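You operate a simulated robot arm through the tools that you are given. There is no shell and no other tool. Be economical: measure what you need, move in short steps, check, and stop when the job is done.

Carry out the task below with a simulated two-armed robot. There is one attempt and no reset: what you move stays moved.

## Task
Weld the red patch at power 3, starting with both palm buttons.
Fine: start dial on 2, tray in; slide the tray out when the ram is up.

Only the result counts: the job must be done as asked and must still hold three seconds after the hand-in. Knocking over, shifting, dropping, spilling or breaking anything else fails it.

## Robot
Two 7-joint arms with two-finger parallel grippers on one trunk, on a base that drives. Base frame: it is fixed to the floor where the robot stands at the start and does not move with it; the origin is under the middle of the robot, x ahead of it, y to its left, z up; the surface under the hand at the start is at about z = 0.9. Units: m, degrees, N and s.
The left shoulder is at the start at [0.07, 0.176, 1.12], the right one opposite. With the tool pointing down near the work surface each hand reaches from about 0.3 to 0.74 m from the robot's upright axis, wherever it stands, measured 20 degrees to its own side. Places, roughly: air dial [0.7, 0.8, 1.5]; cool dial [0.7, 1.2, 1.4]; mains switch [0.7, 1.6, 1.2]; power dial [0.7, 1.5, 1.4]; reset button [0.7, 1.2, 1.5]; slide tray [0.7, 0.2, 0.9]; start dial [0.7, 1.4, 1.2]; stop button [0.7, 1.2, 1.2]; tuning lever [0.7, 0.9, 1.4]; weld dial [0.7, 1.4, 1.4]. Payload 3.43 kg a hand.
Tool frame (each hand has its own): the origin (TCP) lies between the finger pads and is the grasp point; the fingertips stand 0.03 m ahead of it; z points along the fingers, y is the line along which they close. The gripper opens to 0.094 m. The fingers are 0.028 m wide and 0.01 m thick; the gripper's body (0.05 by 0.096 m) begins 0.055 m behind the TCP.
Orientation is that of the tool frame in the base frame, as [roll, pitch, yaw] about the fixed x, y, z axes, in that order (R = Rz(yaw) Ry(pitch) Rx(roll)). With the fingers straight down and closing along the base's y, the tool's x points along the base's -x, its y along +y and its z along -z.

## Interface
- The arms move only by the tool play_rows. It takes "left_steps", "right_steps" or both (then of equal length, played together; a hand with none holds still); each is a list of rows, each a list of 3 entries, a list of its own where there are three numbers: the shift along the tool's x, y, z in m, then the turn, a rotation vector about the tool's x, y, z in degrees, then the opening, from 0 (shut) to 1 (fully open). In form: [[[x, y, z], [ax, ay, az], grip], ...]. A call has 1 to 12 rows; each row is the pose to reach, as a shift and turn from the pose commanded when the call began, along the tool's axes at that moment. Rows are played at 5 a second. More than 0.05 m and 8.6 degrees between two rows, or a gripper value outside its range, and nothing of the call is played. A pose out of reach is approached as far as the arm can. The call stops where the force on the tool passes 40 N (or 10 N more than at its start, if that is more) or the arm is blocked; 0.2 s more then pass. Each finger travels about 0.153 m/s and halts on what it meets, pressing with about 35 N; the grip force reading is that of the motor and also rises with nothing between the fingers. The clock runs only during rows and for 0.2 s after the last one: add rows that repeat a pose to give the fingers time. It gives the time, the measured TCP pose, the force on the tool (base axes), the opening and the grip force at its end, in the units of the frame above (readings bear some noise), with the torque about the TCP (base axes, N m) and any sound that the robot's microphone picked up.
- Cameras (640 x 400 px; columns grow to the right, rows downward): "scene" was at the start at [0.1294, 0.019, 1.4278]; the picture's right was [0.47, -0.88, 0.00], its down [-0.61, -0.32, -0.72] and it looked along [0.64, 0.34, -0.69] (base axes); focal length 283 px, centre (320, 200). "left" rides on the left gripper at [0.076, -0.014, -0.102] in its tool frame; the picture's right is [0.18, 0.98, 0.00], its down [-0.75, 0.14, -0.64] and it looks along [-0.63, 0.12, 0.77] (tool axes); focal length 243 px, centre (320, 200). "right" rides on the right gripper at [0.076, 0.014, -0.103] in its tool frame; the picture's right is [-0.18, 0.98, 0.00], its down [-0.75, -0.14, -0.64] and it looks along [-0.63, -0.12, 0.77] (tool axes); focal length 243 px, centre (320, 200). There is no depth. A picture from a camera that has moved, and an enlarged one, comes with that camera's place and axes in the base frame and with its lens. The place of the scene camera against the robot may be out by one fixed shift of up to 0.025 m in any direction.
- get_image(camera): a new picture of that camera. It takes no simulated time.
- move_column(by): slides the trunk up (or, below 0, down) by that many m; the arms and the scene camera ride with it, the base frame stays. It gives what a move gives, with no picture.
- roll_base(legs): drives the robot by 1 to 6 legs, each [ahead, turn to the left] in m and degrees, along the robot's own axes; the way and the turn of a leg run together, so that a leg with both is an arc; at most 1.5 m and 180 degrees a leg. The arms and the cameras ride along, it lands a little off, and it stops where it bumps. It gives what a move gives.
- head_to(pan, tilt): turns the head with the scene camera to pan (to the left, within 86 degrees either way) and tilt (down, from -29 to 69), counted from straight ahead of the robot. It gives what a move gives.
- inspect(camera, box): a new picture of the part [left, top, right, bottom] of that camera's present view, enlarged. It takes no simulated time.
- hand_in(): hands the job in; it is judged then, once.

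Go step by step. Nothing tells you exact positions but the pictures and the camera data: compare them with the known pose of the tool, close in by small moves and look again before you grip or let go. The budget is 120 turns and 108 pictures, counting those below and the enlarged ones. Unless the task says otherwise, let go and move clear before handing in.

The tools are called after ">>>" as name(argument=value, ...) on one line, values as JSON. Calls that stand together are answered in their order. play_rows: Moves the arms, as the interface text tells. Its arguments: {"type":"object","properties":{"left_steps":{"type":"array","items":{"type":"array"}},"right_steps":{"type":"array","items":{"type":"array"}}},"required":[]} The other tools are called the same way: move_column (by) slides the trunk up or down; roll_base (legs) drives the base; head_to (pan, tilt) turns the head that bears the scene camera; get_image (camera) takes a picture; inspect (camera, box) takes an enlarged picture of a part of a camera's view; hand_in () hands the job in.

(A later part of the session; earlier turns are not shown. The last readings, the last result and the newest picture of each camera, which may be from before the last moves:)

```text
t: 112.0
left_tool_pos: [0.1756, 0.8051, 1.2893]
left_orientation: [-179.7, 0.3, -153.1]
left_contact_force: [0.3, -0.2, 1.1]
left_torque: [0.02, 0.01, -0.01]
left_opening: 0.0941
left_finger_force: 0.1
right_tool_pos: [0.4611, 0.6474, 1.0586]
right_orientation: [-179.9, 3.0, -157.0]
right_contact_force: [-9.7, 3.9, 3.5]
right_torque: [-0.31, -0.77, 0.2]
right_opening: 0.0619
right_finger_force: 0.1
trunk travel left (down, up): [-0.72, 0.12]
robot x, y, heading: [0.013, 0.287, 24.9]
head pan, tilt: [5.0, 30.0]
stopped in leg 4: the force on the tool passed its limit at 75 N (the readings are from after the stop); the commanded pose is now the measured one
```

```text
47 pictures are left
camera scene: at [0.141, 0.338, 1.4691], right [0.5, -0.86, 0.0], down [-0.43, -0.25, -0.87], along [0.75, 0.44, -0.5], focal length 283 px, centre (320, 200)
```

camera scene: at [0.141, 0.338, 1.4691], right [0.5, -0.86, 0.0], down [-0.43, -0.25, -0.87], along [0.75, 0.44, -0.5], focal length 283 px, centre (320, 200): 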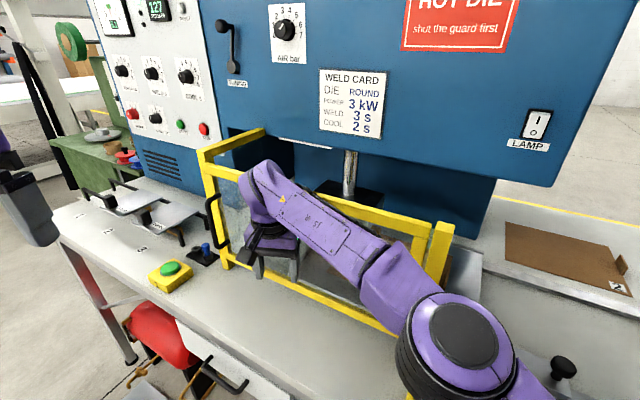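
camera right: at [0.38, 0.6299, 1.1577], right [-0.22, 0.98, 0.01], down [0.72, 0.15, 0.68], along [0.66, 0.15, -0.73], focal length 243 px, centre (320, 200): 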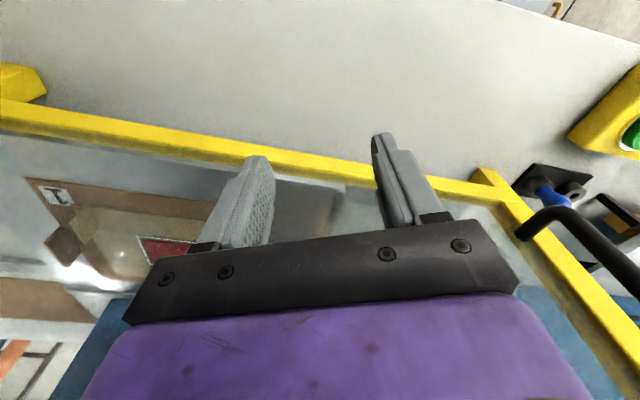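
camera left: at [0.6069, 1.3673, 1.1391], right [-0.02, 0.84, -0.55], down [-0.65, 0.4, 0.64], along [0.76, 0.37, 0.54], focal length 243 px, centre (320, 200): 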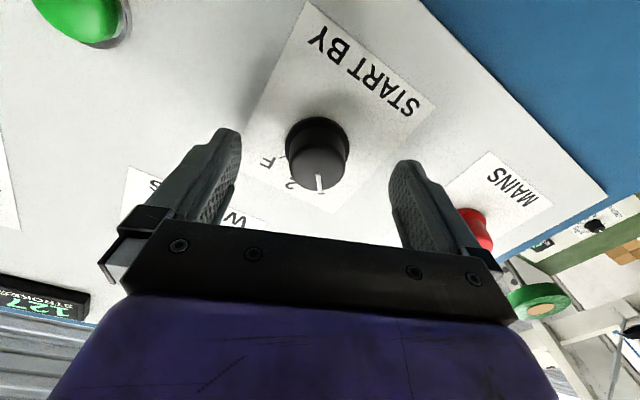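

The right hand swung against the guard. I pull it straight back toward the robot and up, then check the guard.

>>> play_rows(right_steps=[[[0.028, 0.012, 0], [0, 0, 0], 0.66], [[0.055, 0.023, 0], [0, 0, 0], 0.66], [[0.074, 0.031, 0], [0, 0, 0], 0.66], [[0.074, 0.031, -0.04], [0, 0, 0], 0.66], [[0.074, 0.031, -0.08], [0, 0, 0], 0.66], [[0.074, 0.031, -0.12], [0, 0, 0], 0.66], [[0.074, 0.031, -0.12], [0, 0, 0], 0.66]])

>>> get_image(camera="right")

>>> inspect(camera="scene", box=[140, 110, 480, 330])

```text
t: 113.6
left_tool_pos: [0.1785, 0.8051, 1.2892]
left_orientation: [-179.9, 0.2, -153.2]
left_contact_force: [0.3, 0.9, 0.0]
left_torque: [0.04, -0.04, -0.02]
left_opening: 0.0942
left_finger_force: 0.1
right_tool_pos: [0.3881, 0.639, 1.1706]
right_orientation: [179.8, 2.6, -157.9]
right_contact_force: [-0.7, 0.2, -0.1]
right_torque: [0.01, -0.01, 0.02]
right_opening: 0.0623
right_finger_force: 0.1
right hand out of reach, approached as far as the arm can: row 6, 7
trunk travel left (down, up): [-0.72, 0.12]
robot x, y, heading: [0.0091, 0.2904, 25.2]
head pan, tilt: [5.0, 30.0]
```

```text
46 pictures are left
camera right: at [0.3068, 0.6219, 1.27], right [-0.2, 0.98, 0.01], down [0.72, 0.14, 0.68], along [0.66, 0.14, -0.74], focal length 243 px, centre (320, 200)
```

right: 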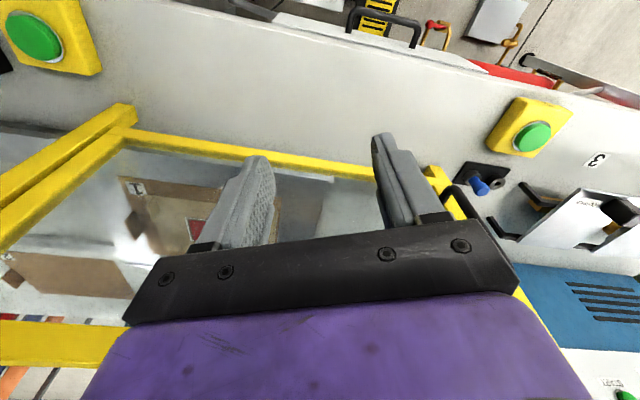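

```text
1.82 times, centred on (310, 220) of scene
camera zoom: at [0.1434, 0.338, 1.4688], right [0.5, -0.86, 0.0], down [-0.43, -0.25, -0.87], along [0.75, 0.43, -0.5], focal length 514 px, centre (338, 164)
```

zoom: 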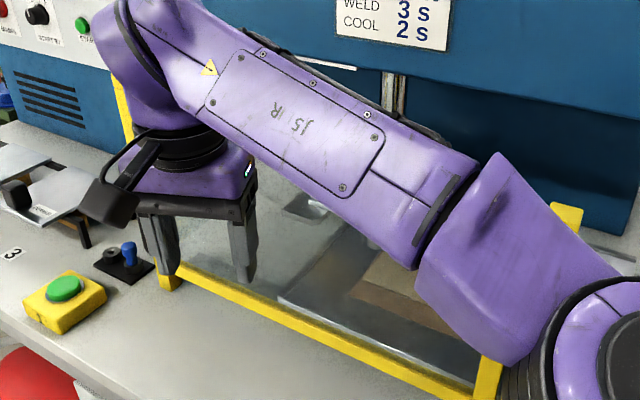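

The guard frame stands; I back the base off before straightening up so nothing sweeps the guard.

>>> roll_base(legs=[[-0.3, 0], [0, 20], [0.2, 0], [0, -45]])

>>> get_image(camera="scene")

```text
t: 119.9
left_tool_pos: [0.2402, 0.707, 1.2903]
left_orientation: [-179.8, 0.2, -177.0]
left_contact_force: [-0.1, -0.6, 0.0]
left_torque: [-0.02, -0.02, -0.04]
left_opening: 0.094
left_finger_force: 0.0
right_tool_pos: [0.3626, 0.4708, 1.173]
right_orientation: [179.6, 3.0, 178.3]
right_contact_force: [0.5, 0.5, 0.0]
right_torque: [-0.03, 0.0, 0.02]
right_opening: 0.062
right_finger_force: 0.0
trunk travel left (down, up): [-0.72, 0.12]
robot x, y, heading: [-0.1191, 0.3002, 1.4]
head pan, tilt: [5.0, 30.0]
```

```text
44 pictures are left
camera scene: at [0.0263, 0.2952, 1.4689], right [0.11, -0.99, 0.0], down [-0.5, -0.05, -0.87], along [0.86, 0.09, -0.5], focal length 283 px, centre (320, 200)
```

scene: 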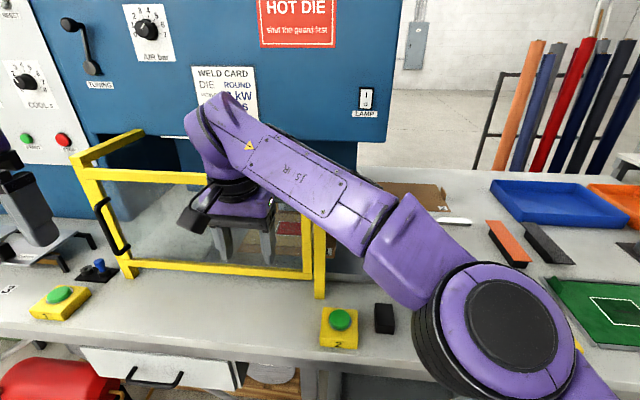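

I move the right hand to the right, clear of the guard, toward the knob's line.

>>> play_rows(right_steps=[[[0, -0.035, 0], [0, 0, 0], 0.66], [[0, -0.07, 0], [0, 0, 0], 0.66], [[0, -0.105, 0], [0, 0, 0], 0.66], [[0, -0.14, 0], [0, 0, 0], 0.66], [[0, -0.175, 0], [0, 0, 0], 0.66], [[0, -0.21, 0], [0, 0, 0], 0.66], [[0, -0.245, 0], [0, 0, 0], 0.66], [[0, -0.28, 0], [0, 0, 0], 0.66], [[0, -0.315, 0], [0, 0, 0], 0.66], [[0, -0.34, 0], [0, 0, 0], 0.66], [[0, -0.34, 0], [0, 0, 0], 0.66]])

>>> get_image(camera="scene")

>>> get_image(camera="right")

```text
t: 122.3
left_tool_pos: [0.2391, 0.7075, 1.2882]
left_orientation: [-179.8, 0.2, -177.0]
left_contact_force: [0.8, 0.1, -0.3]
left_torque: [-0.03, 0.0, -0.02]
left_opening: 0.0937
left_finger_force: 0.1
right_tool_pos: [0.353, 0.131, 1.1701]
right_orientation: [179.7, 3.0, 178.3]
right_contact_force: [-0.3, -1.0, -0.3]
right_torque: [-0.04, -0.02, 0.03]
right_opening: 0.0619
right_finger_force: 0.1
trunk travel left (down, up): [-0.72, 0.12]
robot x, y, heading: [-0.1219, 0.3045, 1.4]
head pan, tilt: [5.0, 30.0]
```

```text
43 pictures are left
camera scene: at [0.0266, 0.2954, 1.4688], right [0.11, -0.99, 0.0], down [-0.5, -0.06, -0.87], along [0.86, 0.09, -0.5], focal length 283 px, centre (320, 200)
```

scene: 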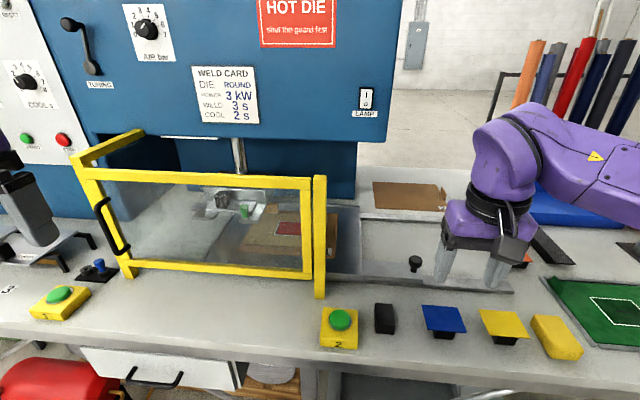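

```text
42 pictures are left
camera right: at [0.2717, 0.1468, 1.2688], right [0.21, 0.98, 0.01], down [0.71, -0.17, 0.68], along [0.67, -0.13, -0.73], focal length 243 px, centre (320, 200)
```

right: 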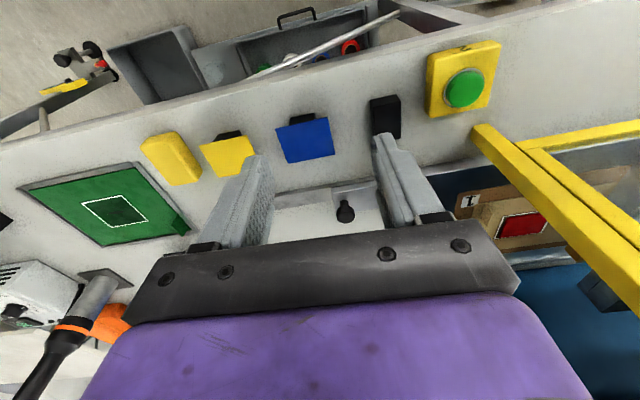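

Guard looks as before. The knob is at about (0.598, 0.125). I drive up 0.12 m and bring the hand over it.

>>> roll_base(legs=[[0.12, -1]])

>>> play_rows(right_steps=[[[-0.035, 0.0, 0.02], [0, 0, 0], 0.66], [[-0.07, 0.0, 0.04], [0, 0, 0], 0.66], [[-0.1, 0.0, 0.07], [0, 0, 0], 0.66], [[-0.115, 0.0, 0.11], [0, 0, 0], 0.66], [[-0.115, 0.0, 0.14], [0, 0, 0], 0.66], [[-0.115, 0.0, 0.14], [0, 0, 0], 0.66]])

>>> get_image(camera="right")

```text
t: 123.5
left_tool_pos: [0.3614, 0.7009, 1.2897]
left_orientation: [-179.8, 0.3, -178.0]
left_contact_force: [-0.4, -1.1, -0.2]
left_torque: [0.04, -0.02, -0.06]
left_opening: 0.0941
left_finger_force: 0.0
right_tool_pos: [0.4639, 0.1228, 1.1715]
right_orientation: [179.8, 3.1, 177.3]
right_contact_force: [0.1, -0.2, -0.4]
right_torque: [-0.02, 0.01, -0.01]
right_opening: 0.0623
right_finger_force: 0.0
trunk travel left (down, up): [-0.72, 0.12]
robot x, y, heading: [-0.002, 0.3049, 0.0]
head pan, tilt: [5.0, 30.0]
```

```text
t: 124.9
left_tool_pos: [0.3632, 0.7012, 1.2882]
left_orientation: [-179.8, 0.2, -178.0]
left_contact_force: [-0.3, -0.8, 0.2]
left_torque: [0.0, -0.01, -0.01]
left_opening: 0.0939
left_finger_force: 0.1
right_tool_pos: [0.5883, 0.1213, 1.0363]
right_orientation: [179.7, 3.0, 177.3]
right_contact_force: [-0.4, 0.3, -0.5]
right_torque: [0.02, -0.02, 0.01]
right_opening: 0.062
right_finger_force: 0.0
trunk travel left (down, up): [-0.72, 0.12]
robot x, y, heading: [-0.0061, 0.3025, 0.2]
head pan, tilt: [5.0, 30.0]
```

```text
41 pictures are left
camera right: at [0.507, 0.1398, 1.1358], right [0.23, 0.97, 0.02], down [0.71, -0.18, 0.68], along [0.66, -0.15, -0.73], focal length 243 px, centre (320, 200)
```

right: 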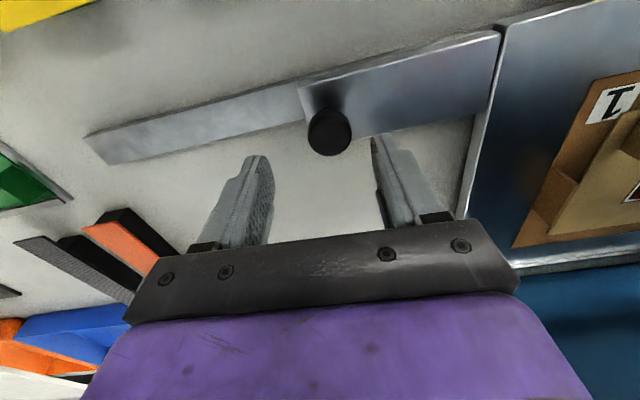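

>>> play_rows(right_steps=[[[-0.006, 0.006, 0.01], [0, 0, 0], 0.66], [[-0.006, 0.006, 0.03], [0, 0, 0], 0.66], [[-0.006, 0.006, 0.055], [0, 0, 0], 0.66], [[-0.006, 0.006, 0.073], [0, 0, 0], 0.66], [[-0.006, 0.006, 0.073], [0, 0, 0], 0.66], [[-0.006, 0.006, 0.073], [0, 0, 0], 0.4], [[-0.006, 0.006, 0.073], [0, 0, 0], 0.25], [[-0.006, 0.006, 0.073], [0, 0, 0], 0.25], [[-0.006, 0.006, 0.073], [0, 0, 0], 0.25]])

>>> get_image(camera="right")

```text
t: 126.9
left_tool_pos: [0.3629, 0.7015, 1.2881]
left_orientation: [-179.8, 0.4, -178.0]
left_contact_force: [-0.6, -0.6, -0.2]
left_torque: [-0.05, -0.02, 0.01]
left_opening: 0.094
left_finger_force: 0.1
right_tool_pos: [0.5974, 0.1244, 0.9649]
right_orientation: [179.7, 3.0, 177.3]
right_contact_force: [-0.6, 0.9, -1.9]
right_torque: [0.1, 0.04, -0.06]
right_opening: 0.0332
right_finger_force: 44.9
trunk travel left (down, up): [-0.72, 0.12]
robot x, y, heading: [-0.0045, 0.3018, 0.1]
head pan, tilt: [5.0, 30.0]
```

```text
40 pictures are left
camera right: at [0.5162, 0.1427, 1.0627], right [0.23, 0.97, 0.02], down [0.71, -0.18, 0.68], along [0.66, -0.15, -0.73], focal length 243 px, centre (320, 200)
```

right: 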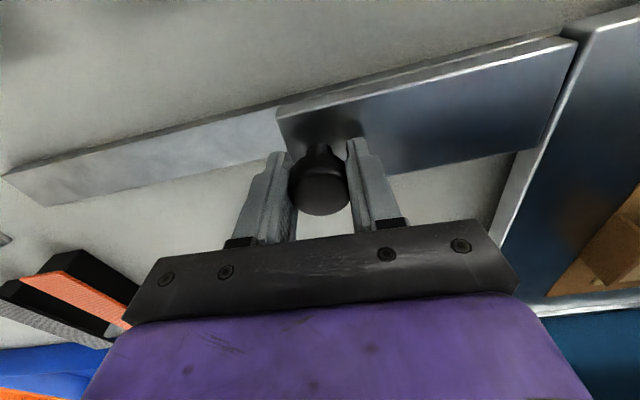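

Gripped. I slide the tray the rest of the way in until it stops.

>>> play_rows(right_steps=[[[0.001, 0.015, 0], [0, 0, 0], 0.25], [[0.003, 0.04, 0], [0, 0, 0], 0.25], [[0.005, 0.065, 0], [0, 0, 0], 0.25], [[0.006, 0.09, 0], [0, 0, 0], 0.25], [[0.008, 0.11, 0], [0, 0, 0], 0.25], [[0.009, 0.125, 0], [0, 0, 0], 0.25], [[0.009, 0.125, 0], [0, 0, 0], 0.25]])

>>> get_image(camera="scene")

>>> get_image(camera="right")

```text
t: 128.5
left_tool_pos: [0.3645, 0.7016, 1.2883]
left_orientation: [-179.8, 0.1, -178.0]
left_contact_force: [0.4, 0.4, -0.3]
left_torque: [0.0, -0.01, -0.01]
left_opening: 0.0941
left_finger_force: 0.0
right_tool_pos: [0.5963, 0.2508, 0.9649]
right_orientation: [179.5, 3.1, 177.3]
right_contact_force: [12.8, 1.9, 1.5]
right_torque: [0.24, 0.57, -0.21]
right_opening: 0.0333
right_finger_force: 44.5
trunk travel left (down, up): [-0.72, 0.12]
robot x, y, heading: [-0.0056, 0.3031, 0.1]
head pan, tilt: [5.0, 30.0]
```

```text
39 pictures are left
camera scene: at [0.1452, 0.2938, 1.4687], right [0.09, -1.0, 0.0], down [-0.5, -0.05, -0.86], along [0.86, 0.08, -0.5], focal length 283 px, centre (320, 200)
```

scene: 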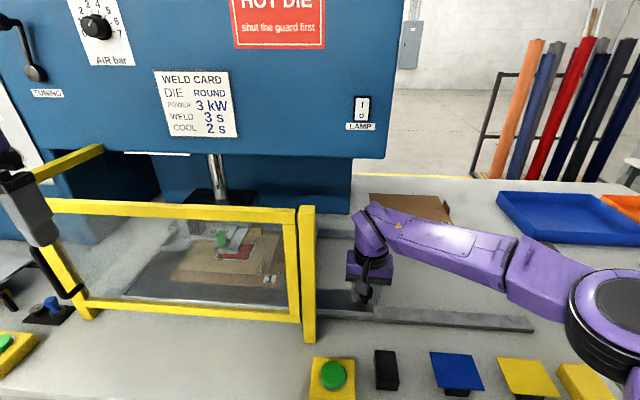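

```text
38 pictures are left
camera right: at [0.5152, 0.2686, 1.0628], right [0.23, 0.97, 0.02], down [0.71, -0.18, 0.68], along [0.66, -0.14, -0.73], focal length 243 px, centre (320, 200)
```

right: 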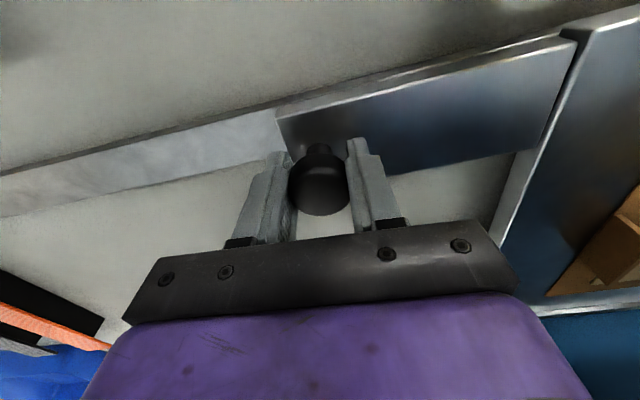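

Not yet at its stop; I continue in small steps.

>>> play_rows(right_steps=[[[0.004, 0.01, 0], [0, 0, 0], 0.25], [[0.004, 0.02, 0], [0, 0, 0], 0.25], [[0.003, 0.03, 0], [0, 0, 0], 0.25], [[0.003, 0.04, 0], [0, 0, 0], 0.25], [[0.003, 0.04, 0], [0, 0, 0], 0.25]])

>>> get_image(camera="scene")

```text
t: 129.6
left_tool_pos: [0.3628, 0.6975, 1.2899]
left_orientation: [-179.8, 0.3, -178.2]
left_contact_force: [-0.6, 0.1, -0.6]
left_torque: [-0.07, -0.03, -0.02]
left_opening: 0.094
left_finger_force: 0.1
right_tool_pos: [0.5961, 0.2771, 0.9635]
right_orientation: [-179.8, 3.2, 176.2]
right_contact_force: [-2.6, -29.4, 1.8]
right_torque: [0.05, 0.92, 0.01]
right_opening: 0.0335
right_finger_force: 45.3
trunk travel left (down, up): [-0.72, 0.12]
robot x, y, heading: [-0.0049, 0.304, -0.1]
head pan, tilt: [5.0, 30.0]
stopped in row 5 (right hand): the force on the tool passed its limit at 41 N (the readings are from after the stop); the commanded pose is now the measured one
```

```text
37 pictures are left
camera scene: at [0.1406, 0.2902, 1.4687], right [0.08, -1.0, 0.0], down [-0.5, -0.04, -0.87], along [0.86, 0.07, -0.5], focal length 283 px, centre (320, 200)
```

scene: 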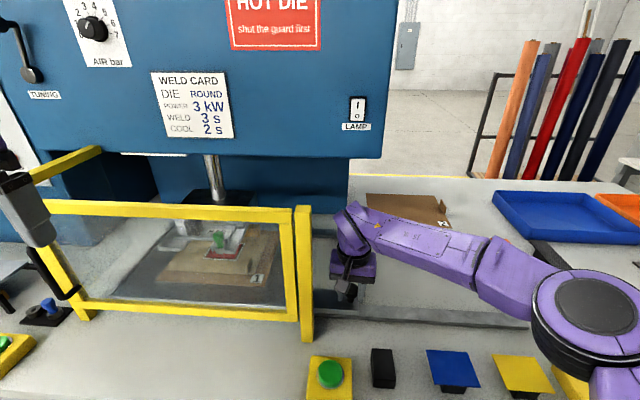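

>>> inspect(camera="scene", box=[100, 180, 400, 340])

>>> get_image(camera="right")

```text
2.13 times, centred on (250, 260) of scene
camera zoom: at [0.1406, 0.2902, 1.4687], right [0.08, -1.0, 0.0], down [-0.5, -0.04, -0.87], along [0.86, 0.07, -0.5], focal length 603 px, centre (469, 72)
```

zoom: 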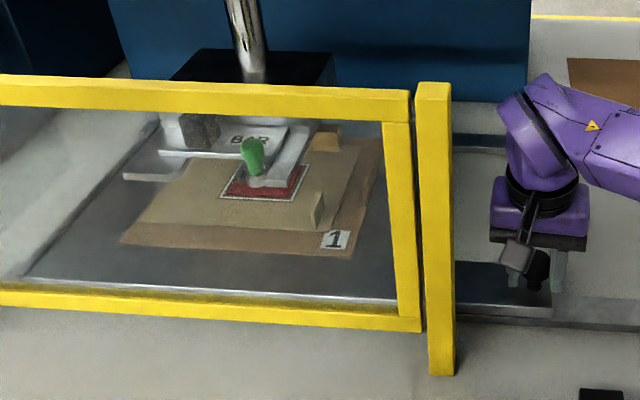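

```text
35 pictures are left
camera right: at [0.5144, 0.2973, 1.0616], right [0.25, 0.97, 0.01], down [0.71, -0.19, 0.68], along [0.66, -0.17, -0.73], focal length 243 px, centre (320, 200)
```

right: 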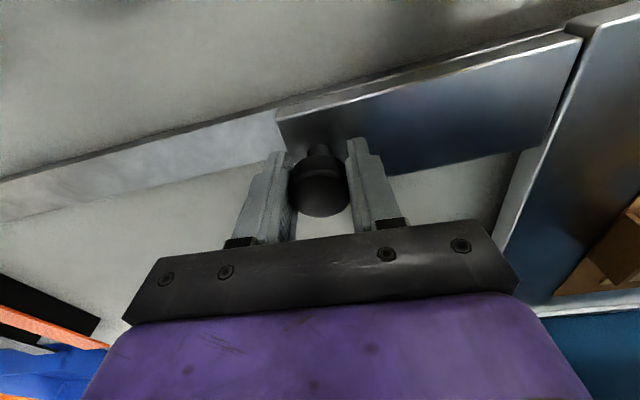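

Tray is fully in (stroke ≈0.46 m) with the patch under the die. I release, lift, and draw the hand back.

>>> play_rows(right_steps=[[[0, 0, 0], [0, 0, 0], 0.5], [[0, 0, 0], [0, 0, 0], 0.66], [[0, 0, 0], [0, 0, 0], 0.66], [[0, 0, -0.04], [0, 0, 0], 0.66], [[0, -0.01, -0.08], [0, 0, 0], 0.66], [[0.03, -0.04, -0.1], [0, 0, 0], 0.66], [[0.07, -0.06, -0.12], [0, 0, 0], 0.66], [[0.11, -0.08, -0.14], [0, 0, 0], 0.66], [[0.15, -0.1, -0.16], [0, 0, 0], 0.66], [[0.19, -0.12, -0.17], [0, 0, 0], 0.66], [[0.23, -0.14, -0.18], [0, 0, 0], 0.66], [[0.23, -0.14, -0.18], [0, 0, 0], 0.66]])

>>> roll_base(legs=[[-0.35, 0], [0, 40], [0.49, 0], [0, -40]])

>>> get_image(camera="scene")

```text
t: 132.2
left_tool_pos: [0.3641, 0.7009, 1.2879]
left_orientation: [-179.8, 0.2, -178.2]
left_contact_force: [0.3, 1.5, 0.4]
left_torque: [-0.02, 0.05, 0.01]
left_opening: 0.094
left_finger_force: 0.1
right_tool_pos: [0.3505, 0.1544, 1.1302]
right_orientation: [180.0, 3.1, 176.8]
right_contact_force: [0.1, -0.4, 0.1]
right_torque: [0.0, 0.0, 0.0]
right_opening: 0.062
right_finger_force: 0.1
trunk travel left (down, up): [-0.72, 0.12]
robot x, y, heading: [-0.0042, 0.3032, 0.1]
head pan, tilt: [5.0, 30.0]
```

```text
t: 138.6
left_tool_pos: [0.0616, 1.1379, 1.2875]
left_orientation: [-179.9, 0.0, -140.5]
left_contact_force: [0.6, -0.1, -0.1]
left_torque: [-0.05, 0.02, 0.0]
left_opening: 0.094
left_finger_force: 0.1
right_tool_pos: [0.3827, 0.6997, 1.1287]
right_orientation: [180.0, 2.9, -145.5]
right_contact_force: [0.6, -0.7, 0.0]
right_torque: [-0.03, 0.02, 0.0]
right_opening: 0.0619
right_finger_force: 0.0
trunk travel left (down, up): [-0.72, 0.12]
robot x, y, heading: [0.0063, 0.6031, 37.7]
head pan, tilt: [5.0, 30.0]
stopped in leg 3: the robot was blocked; the commanded pose is now the measured one
```

```text
34 pictures are left
camera scene: at [0.1249, 0.6751, 1.4683], right [0.68, -0.74, 0.0], down [-0.37, -0.34, -0.86], along [0.64, 0.58, -0.5], focal length 283 px, centre (320, 200)
```

scene: 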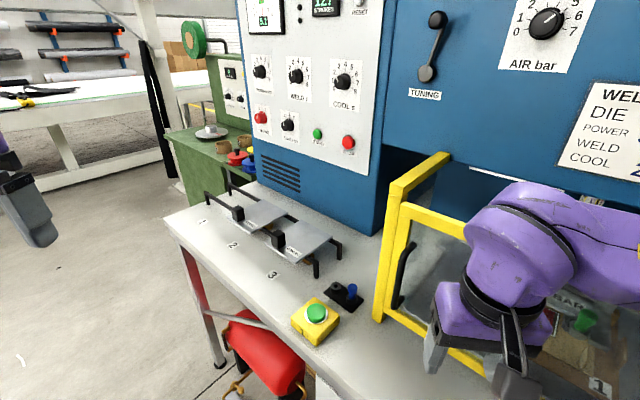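

>>> roll_base(legs=[[-0.03, 0], [0, -37.5]])

>>> head_to(pan=5, tilt=42)

>>> get_image(camera="scene")

>>> get_image(camera="left")

>>> get_image(camera="right")

```text
t: 141.2
left_tool_pos: [0.3466, 0.9782, 1.2883]
left_orientation: [-179.8, 0.2, -177.7]
left_contact_force: [0.4, 0.0, -0.8]
left_torque: [0.03, 0.01, 0.01]
left_opening: 0.094
left_finger_force: 0.0
right_tool_pos: [0.3394, 0.4342, 1.1305]
right_orientation: [-179.9, 3.1, 177.2]
right_contact_force: [-0.7, 0.4, -0.2]
right_torque: [0.0, -0.03, 0.02]
right_opening: 0.0622
right_finger_force: 0.0
trunk travel left (down, up): [-0.72, 0.12]
robot x, y, heading: [-0.0203, 0.5795, 0.4]
head pan, tilt: [5.0, 30.0]
```

```text
t: 141.9
left_tool_pos: [0.3479, 0.979, 1.2897]
left_orientation: [-179.9, 0.2, -177.7]
left_contact_force: [0.3, 1.0, -0.3]
left_torque: [-0.01, -0.02, 0.02]
left_opening: 0.0939
left_finger_force: 0.1
right_tool_pos: [0.3387, 0.4331, 1.1297]
right_orientation: [-180.0, 3.3, 177.2]
right_contact_force: [-0.5, 0.7, -1.1]
right_torque: [0.0, -0.02, -0.04]
right_opening: 0.062
right_finger_force: 0.1
trunk travel left (down, up): [-0.72, 0.12]
robot x, y, heading: [-0.0162, 0.5858, 0.4]
head pan, tilt: [5.0, 42.0]
```

```text
33 pictures are left
camera scene: at [0.1227, 0.5696, 1.4506], right [0.09, -1.0, 0.0], down [-0.67, -0.06, -0.74], along [0.74, 0.07, -0.67], focal length 283 px, centre (320, 200)
```

scene: 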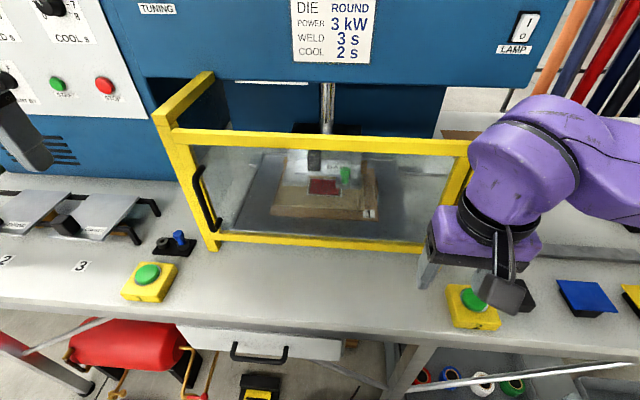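

```text
32 pictures are left
camera left: at [0.2711, 0.9601, 1.3912], right [-0.22, 0.97, 0.0], down [0.74, 0.17, 0.64], along [0.63, 0.14, -0.76], focal length 243 px, centre (320, 200)
```

left: 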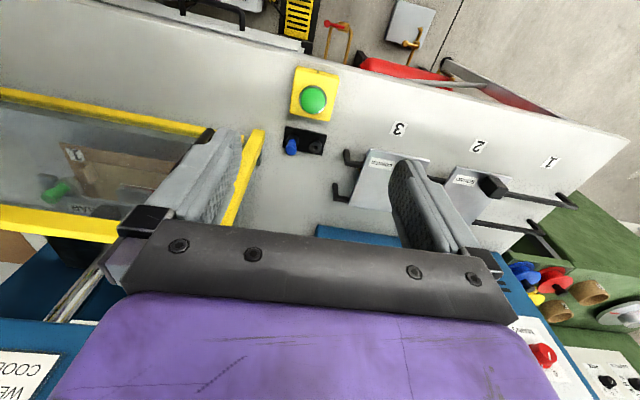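

```text
31 pictures are left
camera right: at [0.2577, 0.4521, 1.228], right [0.23, 0.97, 0.01], down [0.71, -0.18, 0.68], along [0.67, -0.15, -0.73], focal length 243 px, centre (320, 200)
```

right: 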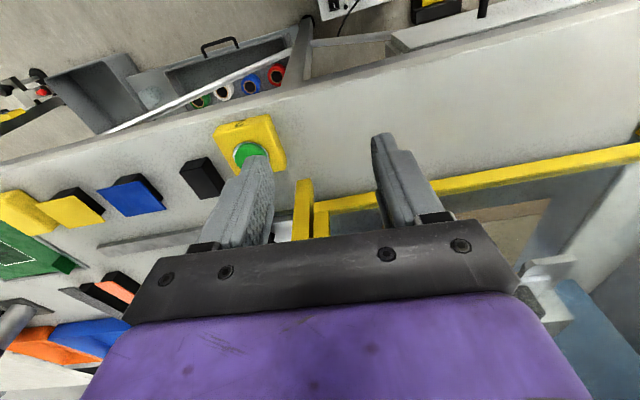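

Guard is shut, tray in. Palm buttons at about (0.416, 0.976) and (0.414, 0.322). I close both grippers and bring them above the buttons.

>>> play_rows(left_steps=[[[-0.01, 0, 0.03], [0, 0, 0], 0.6], [[-0.02, 0, 0.06], [0, 0, 0], 0.3], [[-0.03, 0, 0.09], [0, 0, 0], 0], [[-0.04, 0, 0.12], [0, 0, 0], 0], [[-0.05, 0, 0.15], [0, 0, 0], 0], [[-0.06, 0, 0.18], [0, 0, 0], 0], [[-0.068, 0, 0.21], [0, 0, 0], 0], [[-0.068, 0, 0.24], [0, 0, 0], 0], [[-0.068, 0, 0.26], [0, 0, 0], 0], [[-0.068, 0, 0.26], [0, 0, 0], 0]], right_steps=[[[-0.01, -0.013, 0], [0, 0, 0], 0.4], [[-0.02, -0.027, 0], [0, 0, 0], 0.2], [[-0.03, -0.04, 0], [0, 0, 0], 0], [[-0.04, -0.055, 0.02], [0, 0, 0], 0], [[-0.05, -0.07, 0.04], [0, 0, 0], 0], [[-0.06, -0.085, 0.06], [0, 0, 0], 0], [[-0.075, -0.107, 0.08], [0, 0, 0], 0], [[-0.075, -0.107, 0.09], [0, 0, 0], 0], [[-0.075, -0.107, 0.1], [0, 0, 0], 0], [[-0.075, -0.107, 0.1], [0, 0, 0], 0]])

>>> get_image(camera="left")

>>> get_image(camera="right")

```text
t: 144.2
left_tool_pos: [0.4144, 0.98, 1.0273]
left_orientation: [-179.8, 0.2, -177.7]
left_contact_force: [0.4, -0.6, 0.4]
left_torque: [0.0, 0.03, -0.02]
left_opening: 0.0
left_finger_force: 32.7
right_tool_pos: [0.4144, 0.3216, 1.0332]
right_orientation: [180.0, 3.2, 177.2]
right_contact_force: [-0.4, 0.0, -0.8]
right_torque: [0.0, 0.0, 0.01]
right_opening: 0.0
right_finger_force: 32.8
trunk travel left (down, up): [-0.72, 0.12]
robot x, y, heading: [-0.0164, 0.5813, 0.2]
head pan, tilt: [5.0, 42.0]
```

```text
30 pictures are left
camera left: at [0.3395, 0.9632, 1.1302], right [-0.22, 0.97, 0.0], down [0.74, 0.17, 0.64], along [0.63, 0.14, -0.76], focal length 243 px, centre (320, 200)
```

left: 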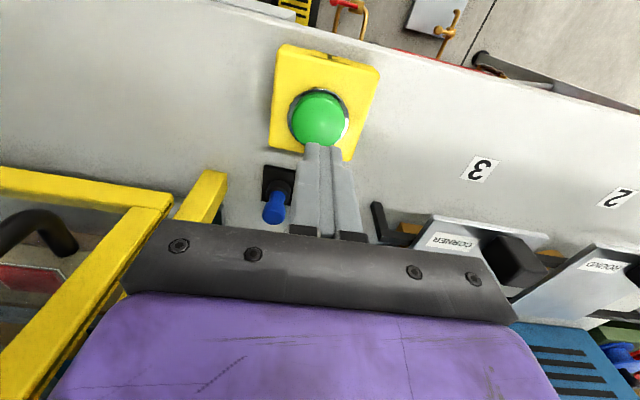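

```text
29 pictures are left
camera right: at [0.3336, 0.3413, 1.1321], right [0.23, 0.97, 0.01], down [0.71, -0.18, 0.68], along [0.67, -0.15, -0.73], focal length 243 px, centre (320, 200)
```

right: 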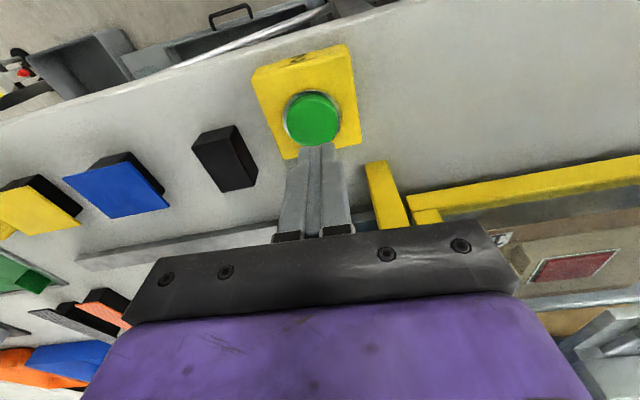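

Both are centred over the buttons. I descend together slowly to find contact height.

>>> play_rows(left_steps=[[[0.002, 0, 0.015], [0, 0, 0], 0], [[0.002, 0, 0.03], [0, 0, 0], 0], [[0.002, 0, 0.042], [0, 0, 0], 0], [[0.002, 0, 0.042], [0, 0, 0], 0]], right_steps=[[[0, -0.003, 0.02], [0, 0, 0], 0], [[0, -0.003, 0.035], [0, 0, 0], 0], [[0, -0.003, 0.048], [0, 0, 0], 0], [[0, -0.003, 0.048], [0, 0, 0], 0]])

>>> inspect(camera="left", box=[240, 30, 400, 180])

>>> inspect(camera="right", box=[240, 30, 400, 180])

```text
t: 145.2
left_tool_pos: [0.4139, 0.9815, 0.9859]
left_orientation: [-179.7, 0.3, -177.7]
left_contact_force: [0.5, -0.1, 0.3]
left_torque: [0.01, -0.03, -0.03]
left_opening: 0.0002
left_finger_force: 33.3
right_tool_pos: [0.4181, 0.3187, 0.9866]
right_orientation: [179.9, 3.2, 177.2]
right_contact_force: [0.4, 0.3, 0.1]
right_torque: [0.0, -0.01, 0.03]
right_opening: 0.0
right_finger_force: 33.0
trunk travel left (down, up): [-0.72, 0.12]
robot x, y, heading: [-0.0171, 0.5794, 0.3]
head pan, tilt: [5.0, 42.0]
```

```text
2.67 times, centred on (320, 105) of left
camera zoom: at [0.3379, 0.9639, 1.0887], right [-0.22, 0.97, 0.0], down [0.74, 0.17, 0.64], along [0.63, 0.14, -0.76], focal length 647 px, centre (320, 453)
```

zoom: 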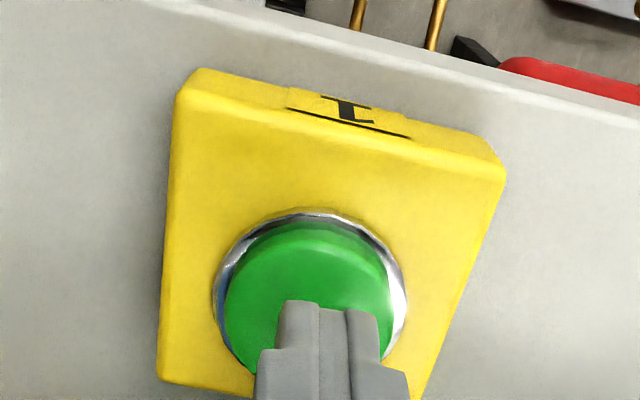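

```text
2.67 times, centred on (320, 105) of right
camera zoom: at [0.3362, 0.3381, 1.0844], right [0.23, 0.97, 0.01], down [0.71, -0.18, 0.68], along [0.67, -0.15, -0.73], focal length 647 px, centre (320, 453)
```

zoom: 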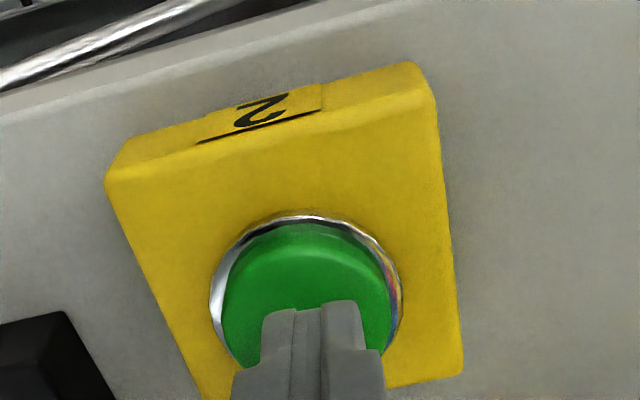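

>>> play_rows(left_steps=[[[0.002, -0.003, 0.004], [0, 0, 0], 0], [[0.002, -0.003, 0.008], [0, 0, 0], 0], [[0.002, -0.003, 0.012], [0, 0, 0], 0], [[0.002, -0.003, 0.012], [0, 0, 0], 0]], right_steps=[[[0.003, 0, 0.004], [0, 0, 0], 0], [[0.003, 0, 0.008], [0, 0, 0], 0], [[0.003, 0, 0.012], [0, 0, 0], 0], [[0.003, 0, 0.012], [0, 0, 0], 0]])

```text
t: 146.2
left_tool_pos: [0.4116, 0.979, 0.9756]
left_orientation: [-179.8, 0.3, -177.8]
left_contact_force: [-0.3, 0.1, 0.5]
left_torque: [-0.02, -0.02, 0.01]
left_opening: 0.0
left_finger_force: 32.8
right_tool_pos: [0.4147, 0.3205, 0.9753]
right_orientation: [-180.0, 3.2, 177.2]
right_contact_force: [-0.6, 0.3, 0.0]
right_torque: [0.02, 0.02, -0.03]
right_opening: 0.0002
right_finger_force: 33.0
trunk travel left (down, up): [-0.72, 0.12]
robot x, y, heading: [-0.0189, 0.5786, 0.4]
head pan, tilt: [5.0, 42.0]
```

No contact yet; I go on down with both hands in step, which should press both buttons together.

>>> play_rows(left_steps=[[[0, 0, 0.004], [0, 0, 0], 0], [[0, 0, 0.008], [0, 0, 0], 0], [[0, 0, 0.012], [0, 0, 0], 0], [[0, 0, 0.015], [0, 0, 0], 0], [[0, 0, 0.015], [0, 0, 0], 0]], right_steps=[[[0, 0, 0.004], [0, 0, 0], 0], [[0, 0, 0.008], [0, 0, 0], 0], [[0, 0, 0.012], [0, 0, 0], 0], [[0, 0, 0.015], [0, 0, 0], 0], [[0, 0, 0.015], [0, 0, 0], 0]])

>>> get_image(camera="scene")

```text
t: 147.3
left_tool_pos: [0.4096, 0.9789, 0.9657]
left_orientation: [-179.9, 1.2, -177.7]
left_contact_force: [-2.6, -1.4, 23.2]
left_torque: [-0.11, 0.4, 0.26]
left_opening: 0.0001
left_finger_force: 32.9
right_tool_pos: [0.4139, 0.3204, 0.9649]
right_orientation: [179.9, 4.1, 177.3]
right_contact_force: [-3.6, -3.1, 31.1]
right_torque: [-0.09, 0.51, 0.38]
right_opening: 0.0
right_finger_force: 32.5
trunk travel left (down, up): [-0.72, 0.12]
robot x, y, heading: [-0.0187, 0.5792, 0.4]
head pan, tilt: [5.0, 42.0]
heard: click, click
stopped in row 5 (right hand): the force on the tool passed its limit at 41 N (the readings are from after the stop); the commanded pose is now the measured one
```

```text
26 pictures are left
camera scene: at [0.1157, 0.5702, 1.4512], right [0.09, -1.0, 0.0], down [-0.66, -0.06, -0.75], along [0.74, 0.07, -0.67], focal length 283 px, centre (320, 200)
```

scene: 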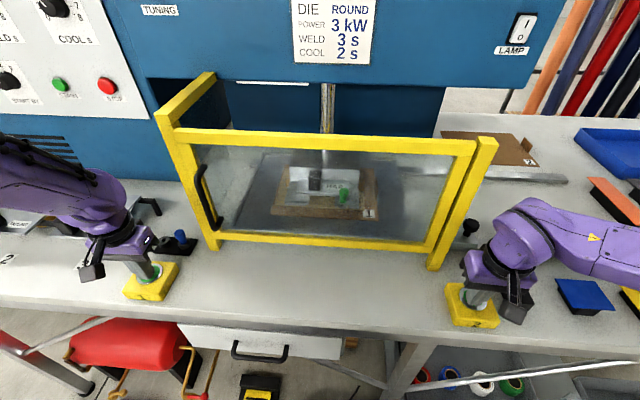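

Two clicks, and the ram is coming down. I keep both buttons held while the cycle runs.

>>> play_rows(left_steps=[[[0, 0, 0], [0, 0, 0], 0], [[0, 0, 0], [0, 0, 0], 0], [[0, 0, 0], [0, 0, 0], 0], [[0, 0, 0], [0, 0, 0], 0], [[0, 0, 0], [0, 0, 0], 0], [[0, 0, 0], [0, 0, 0], 0]], right_steps=[[[0, 0, 0], [0, 0, 0], 0], [[0, 0, 0], [0, 0, 0], 0], [[0, 0, 0], [0, 0, 0], 0], [[0, 0, 0], [0, 0, 0], 0], [[0, 0, 0], [0, 0, 0], 0], [[0, 0, 0], [0, 0, 0], 0]])

>>> inspect(camera="scene", box=[140, 60, 500, 280])

```text
t: 148.7
left_tool_pos: [0.4103, 0.9782, 0.9655]
left_orientation: [-180.0, 0.9, -177.7]
left_contact_force: [5.0, 2.4, 29.6]
left_torque: [0.09, 0.18, -0.01]
left_opening: 0.0
left_finger_force: 33.0
right_tool_pos: [0.4142, 0.3209, 0.9639]
right_orientation: [179.9, 4.0, 177.3]
right_contact_force: [4.1, -0.9, 40.0]
right_torque: [-0.02, 0.31, -0.04]
right_opening: 0.0004
right_finger_force: 32.4
trunk travel left (down, up): [-0.72, 0.12]
robot x, y, heading: [-0.0178, 0.5805, 0.4]
head pan, tilt: [5.0, 42.0]
```

```text
1.78 times, centred on (320, 170) of scene
camera zoom: at [0.1169, 0.5702, 1.4514], right [0.09, -1.0, 0.0], down [-0.66, -0.06, -0.75], along [0.74, 0.07, -0.67], focal length 502 px, centre (320, 253)
```

zoom: 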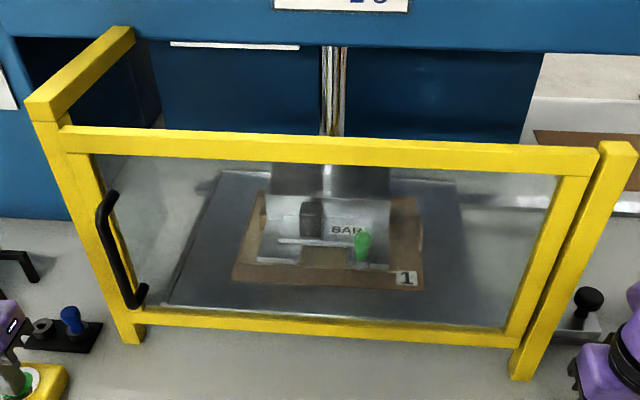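

Ram is down. I hold on through the weld time.

>>> play_rows(left_steps=[[[0, 0, 0], [0, 0, 0], 0], [[0, 0, 0], [0, 0, 0], 0], [[0, 0, 0], [0, 0, 0], 0], [[0, 0, 0], [0, 0, 0], 0], [[0, 0, 0], [0, 0, 0], 0], [[0, 0, 0], [0, 0, 0], 0], [[0, 0, 0], [0, 0, 0], 0], [[0, 0, 0], [0, 0, 0], 0], [[0, 0, 0], [0, 0, 0], 0], [[0, 0, 0], [0, 0, 0], 0], [[0, 0, 0], [0, 0, 0], 0], [[0, 0, 0], [0, 0, 0], 0]], right_steps=[[[0, 0, 0], [0, 0, 0], 0], [[0, 0, 0], [0, 0, 0], 0], [[0, 0, 0], [0, 0, 0], 0], [[0, 0, 0], [0, 0, 0], 0], [[0, 0, 0], [0, 0, 0], 0], [[0, 0, 0], [0, 0, 0], 0], [[0, 0, 0], [0, 0, 0], 0], [[0, 0, 0], [0, 0, 0], 0], [[0, 0, 0], [0, 0, 0], 0], [[0, 0, 0], [0, 0, 0], 0], [[0, 0, 0], [0, 0, 0], 0], [[0, 0, 0], [0, 0, 0], 0]])

>>> play_rows(left_steps=[[[0, 0, 0], [0, 0, 0], 0], [[0, 0, 0], [0, 0, 0], 0], [[0, 0, 0], [0, 0, 0], 0], [[0, 0, 0], [0, 0, 0], 0], [[0, 0, 0], [0, 0, 0], 0], [[0, 0, 0], [0, 0, 0], 0], [[0, 0, 0], [0, 0, 0], 0], [[0, 0, 0], [0, 0, 0], 0], [[0, 0, 0], [0, 0, 0], 0], [[0, 0, 0], [0, 0, 0], 0], [[0, 0, 0], [0, 0, 0], 0], [[0, 0, 0], [0, 0, 0], 0]], right_steps=[[[0, 0, 0], [0, 0, 0], 0], [[0, 0, 0], [0, 0, 0], 0], [[0, 0, 0], [0, 0, 0], 0], [[0, 0, 0], [0, 0, 0], 0], [[0, 0, 0], [0, 0, 0], 0], [[0, 0, 0], [0, 0, 0], 0], [[0, 0, 0], [0, 0, 0], 0], [[0, 0, 0], [0, 0, 0], 0], [[0, 0, 0], [0, 0, 0], 0], [[0, 0, 0], [0, 0, 0], 0], [[0, 0, 0], [0, 0, 0], 0], [[0, 0, 0], [0, 0, 0], 0]])

>>> inspect(camera="scene", box=[140, 60, 500, 280])

```text
t: 151.3
left_tool_pos: [0.4107, 0.9797, 0.9655]
left_orientation: [-180.0, 1.0, -177.7]
left_contact_force: [4.5, 4.4, 30.6]
left_torque: [0.13, 0.21, -0.03]
left_opening: 0.0
left_finger_force: 33.4
right_tool_pos: [0.4127, 0.3197, 0.9634]
right_orientation: [179.9, 3.8, 177.3]
right_contact_force: [5.2, -2.2, 40.3]
right_torque: [-0.1, 0.3, -0.03]
right_opening: 0.0
right_finger_force: 33.2
trunk travel left (down, up): [-0.72, 0.12]
robot x, y, heading: [-0.0155, 0.5806, 0.4]
head pan, tilt: [5.0, 42.0]
```

```text
t: 153.9
left_tool_pos: [0.4101, 0.978, 0.9648]
left_orientation: [-179.9, 1.0, -177.8]
left_contact_force: [5.0, 2.6, 30.3]
left_torque: [0.06, 0.15, -0.02]
left_opening: 0.0
left_finger_force: 32.8
right_tool_pos: [0.4139, 0.3199, 0.9633]
right_orientation: [179.9, 3.9, 177.2]
right_contact_force: [4.6, 0.3, 39.6]
right_torque: [0.01, 0.29, -0.03]
right_opening: 0.0001
right_finger_force: 33.4
trunk travel left (down, up): [-0.72, 0.12]
robot x, y, heading: [-0.0178, 0.5804, 0.4]
head pan, tilt: [5.0, 42.0]
```

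```text
1.78 times, centred on (320, 170) of scene
camera zoom: at [0.1168, 0.57, 1.4513], right [0.09, -1.0, 0.0], down [-0.66, -0.06, -0.75], along [0.74, 0.07, -0.67], focal length 502 px, centre (320, 253)
```

zoom: 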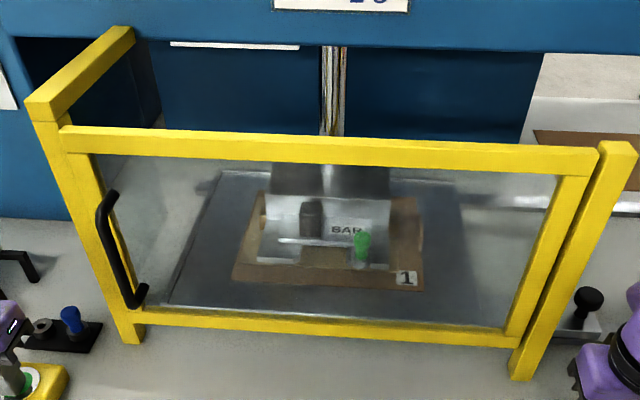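

Still down after about 6.6 s; I keep holding a little longer.

>>> play_rows(left_steps=[[[0, 0, 0], [0, 0, 0], 0], [[0, 0, 0], [0, 0, 0], 0], [[0, 0, 0], [0, 0, 0], 0], [[0, 0, 0], [0, 0, 0], 0], [[0, 0, 0], [0, 0, 0], 0], [[0, 0, 0], [0, 0, 0], 0], [[0, 0, 0], [0, 0, 0], 0], [[0, 0, 0], [0, 0, 0], 0], [[0, 0, 0], [0, 0, 0], 0], [[0, 0, 0], [0, 0, 0], 0]], right_steps=[[[0, 0, 0], [0, 0, 0], 0], [[0, 0, 0], [0, 0, 0], 0], [[0, 0, 0], [0, 0, 0], 0], [[0, 0, 0], [0, 0, 0], 0], [[0, 0, 0], [0, 0, 0], 0], [[0, 0, 0], [0, 0, 0], 0], [[0, 0, 0], [0, 0, 0], 0], [[0, 0, 0], [0, 0, 0], 0], [[0, 0, 0], [0, 0, 0], 0], [[0, 0, 0], [0, 0, 0], 0]])

>>> inspect(camera="scene", box=[140, 60, 500, 280])

```text
t: 156.1
left_tool_pos: [0.4116, 0.9786, 0.9655]
left_orientation: [-179.9, 1.0, -177.7]
left_contact_force: [3.8, -0.1, 30.5]
left_torque: [0.02, 0.24, 0.05]
left_opening: 0.0003
left_finger_force: 32.2
right_tool_pos: [0.413, 0.3196, 0.9635]
right_orientation: [179.8, 4.0, 177.3]
right_contact_force: [3.0, 1.2, 38.9]
right_torque: [0.05, 0.31, 0.0]
right_opening: 0.0
right_finger_force: 33.1
trunk travel left (down, up): [-0.72, 0.12]
robot x, y, heading: [-0.0148, 0.5791, 0.3]
head pan, tilt: [5.0, 42.0]
```

```text
1.78 times, centred on (320, 170) of scene
camera zoom: at [0.1166, 0.5699, 1.4513], right [0.09, -1.0, 0.0], down [-0.66, -0.06, -0.75], along [0.74, 0.07, -0.67], focal length 502 px, centre (320, 253)
```

zoom: 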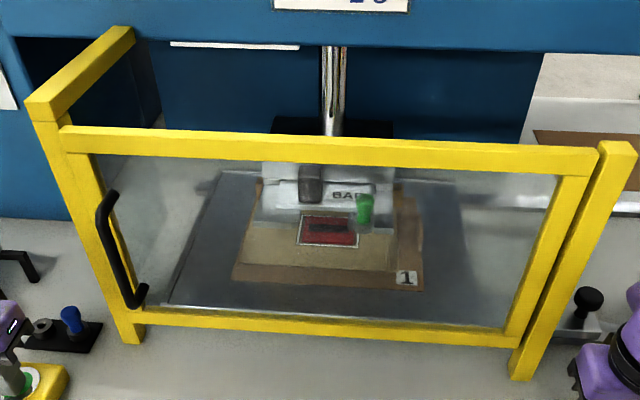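

The ram is up and the patch shows a weld mark. I release both buttons, lift, and drive back to the tray side.

>>> play_rows(left_steps=[[[0, 0, -0.02], [0, 0, 0], 0], [[0, 0, -0.05], [0, 0, 0], 0], [[0, 0, -0.09], [0, 0, 0], 0], [[0.02, 0, -0.13], [0, 0, 0], 0], [[0.05, 0, -0.17], [0, 0, 0], 0], [[0.05, 0, -0.17], [0, 0, 0], 0]], right_steps=[[[0, 0, -0.02], [0, 0, 0], 0], [[0, 0, -0.05], [0, 0, 0], 0], [[0, 0, -0.09], [0, 0, 0], 0], [[0.02, 0, -0.13], [0, 0, 0], 0], [[0.05, 0, -0.17], [0, 0, 0], 0.3], [[0.05, 0, -0.17], [0, 0, 0], 0.66]])

>>> roll_base(legs=[[-0.35, 0], [0, -40], [0.46, 0], [0, 40]])

>>> get_image(camera="right")

```text
t: 157.5
left_tool_pos: [0.3628, 0.9803, 1.1286]
left_orientation: [-179.8, 0.6, -177.7]
left_contact_force: [0.6, -0.5, 0.3]
left_torque: [0.0, 0.03, 0.02]
left_opening: 0.0
left_finger_force: 33.0
right_tool_pos: [0.3594, 0.3229, 1.1255]
right_orientation: [-179.9, 3.5, 177.3]
right_contact_force: [-0.3, 0.2, -0.8]
right_torque: [0.0, 0.01, -0.01]
right_opening: 0.062
right_finger_force: 0.1
trunk travel left (down, up): [-0.72, 0.12]
robot x, y, heading: [-0.0168, 0.5798, 0.3]
head pan, tilt: [5.0, 42.0]
```

```text
t: 163.4
left_tool_pos: [0.4599, 0.416, 1.1308]
left_orientation: [-179.8, 0.0, 143.3]
left_contact_force: [-0.1, -0.1, 0.0]
left_torque: [-0.02, -0.03, 0.01]
left_opening: 0.0004
left_finger_force: 32.8
right_tool_pos: [0.0402, -0.088, 1.1251]
right_orientation: [179.9, 3.6, 137.7]
right_contact_force: [-0.5, -0.9, 0.6]
right_torque: [0.02, 0.01, 0.0]
right_opening: 0.0621
right_finger_force: 0.1
trunk travel left (down, up): [-0.72, 0.12]
robot x, y, heading: [-0.0812, 0.3494, -39.1]
head pan, tilt: [5.0, 42.0]
stopped in leg 3: the force on the tool passed its limit at 130 N (the readings are from after the stop); the commanded pose is now the measured one
```

```text
22 pictures are left
camera right: at [-0.0111, -0.0222, 1.2225], right [0.8, 0.6, 0.01], down [0.43, -0.58, 0.69], along [0.42, -0.54, -0.73], focal length 243 px, centre (320, 200)
```

right: 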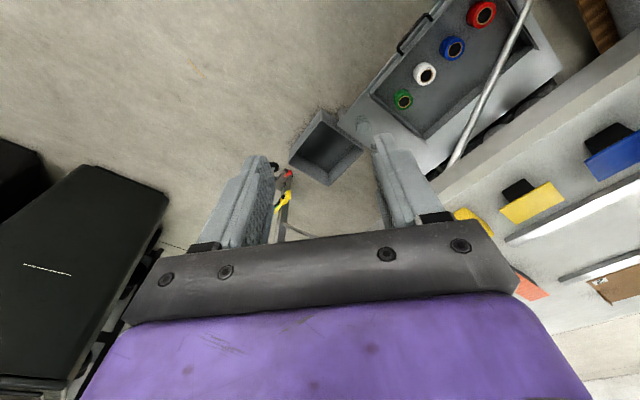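

The left hand, now low, touched the guard. I reverse the base along the same path and check the guard.

>>> roll_base(legs=[[-0.12, 0]])

>>> head_to(pan=45, tilt=30)

>>> get_image(camera="scene")

```text
t: 164.7
left_tool_pos: [0.3666, 0.4938, 1.1289]
left_orientation: [-179.7, -0.1, 143.2]
left_contact_force: [0.2, 0.7, 0.4]
left_torque: [-0.01, -0.01, -0.02]
left_opening: 0.0001
left_finger_force: 33.0
right_tool_pos: [-0.0527, -0.0114, 1.1253]
right_orientation: [-179.9, 3.5, 137.6]
right_contact_force: [0.4, -0.5, 0.2]
right_torque: [0.01, 0.0, 0.01]
right_opening: 0.062
right_finger_force: 0.0
trunk travel left (down, up): [-0.72, 0.12]
robot x, y, heading: [-0.1687, 0.4256, -39.2]
head pan, tilt: [5.0, 42.0]
```

```text
t: 165.8
left_tool_pos: [0.3682, 0.4949, 1.1298]
left_orientation: [-179.8, -0.1, 143.2]
left_contact_force: [0.1, -0.1, 0.1]
left_torque: [-0.02, 0.04, 0.02]
left_opening: 0.0
left_finger_force: 32.7
right_tool_pos: [-0.0536, -0.011, 1.1246]
right_orientation: [-179.9, 3.6, 137.6]
right_contact_force: [-0.5, 0.2, 0.7]
right_torque: [0.05, 0.01, -0.02]
right_opening: 0.0618
right_finger_force: 0.0
trunk travel left (down, up): [-0.72, 0.12]
robot x, y, heading: [-0.1764, 0.4277, -39.2]
head pan, tilt: [45.0, 30.0]
```

```text
21 pictures are left
camera scene: at [-0.0392, 0.3855, 1.4688], right [0.1, -1.0, 0.0], down [-0.5, -0.05, -0.87], along [0.86, 0.08, -0.5], focal length 283 px, centre (320, 200)
```

scene: 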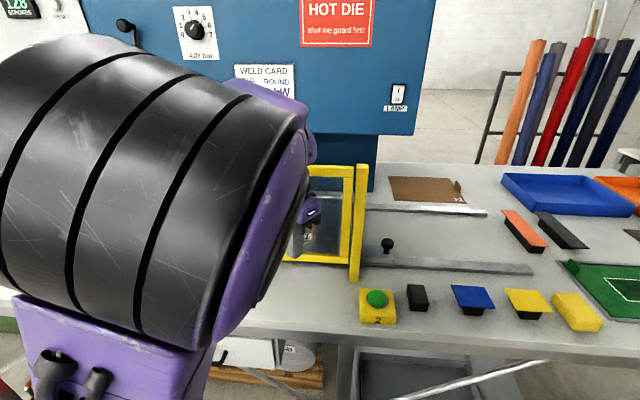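

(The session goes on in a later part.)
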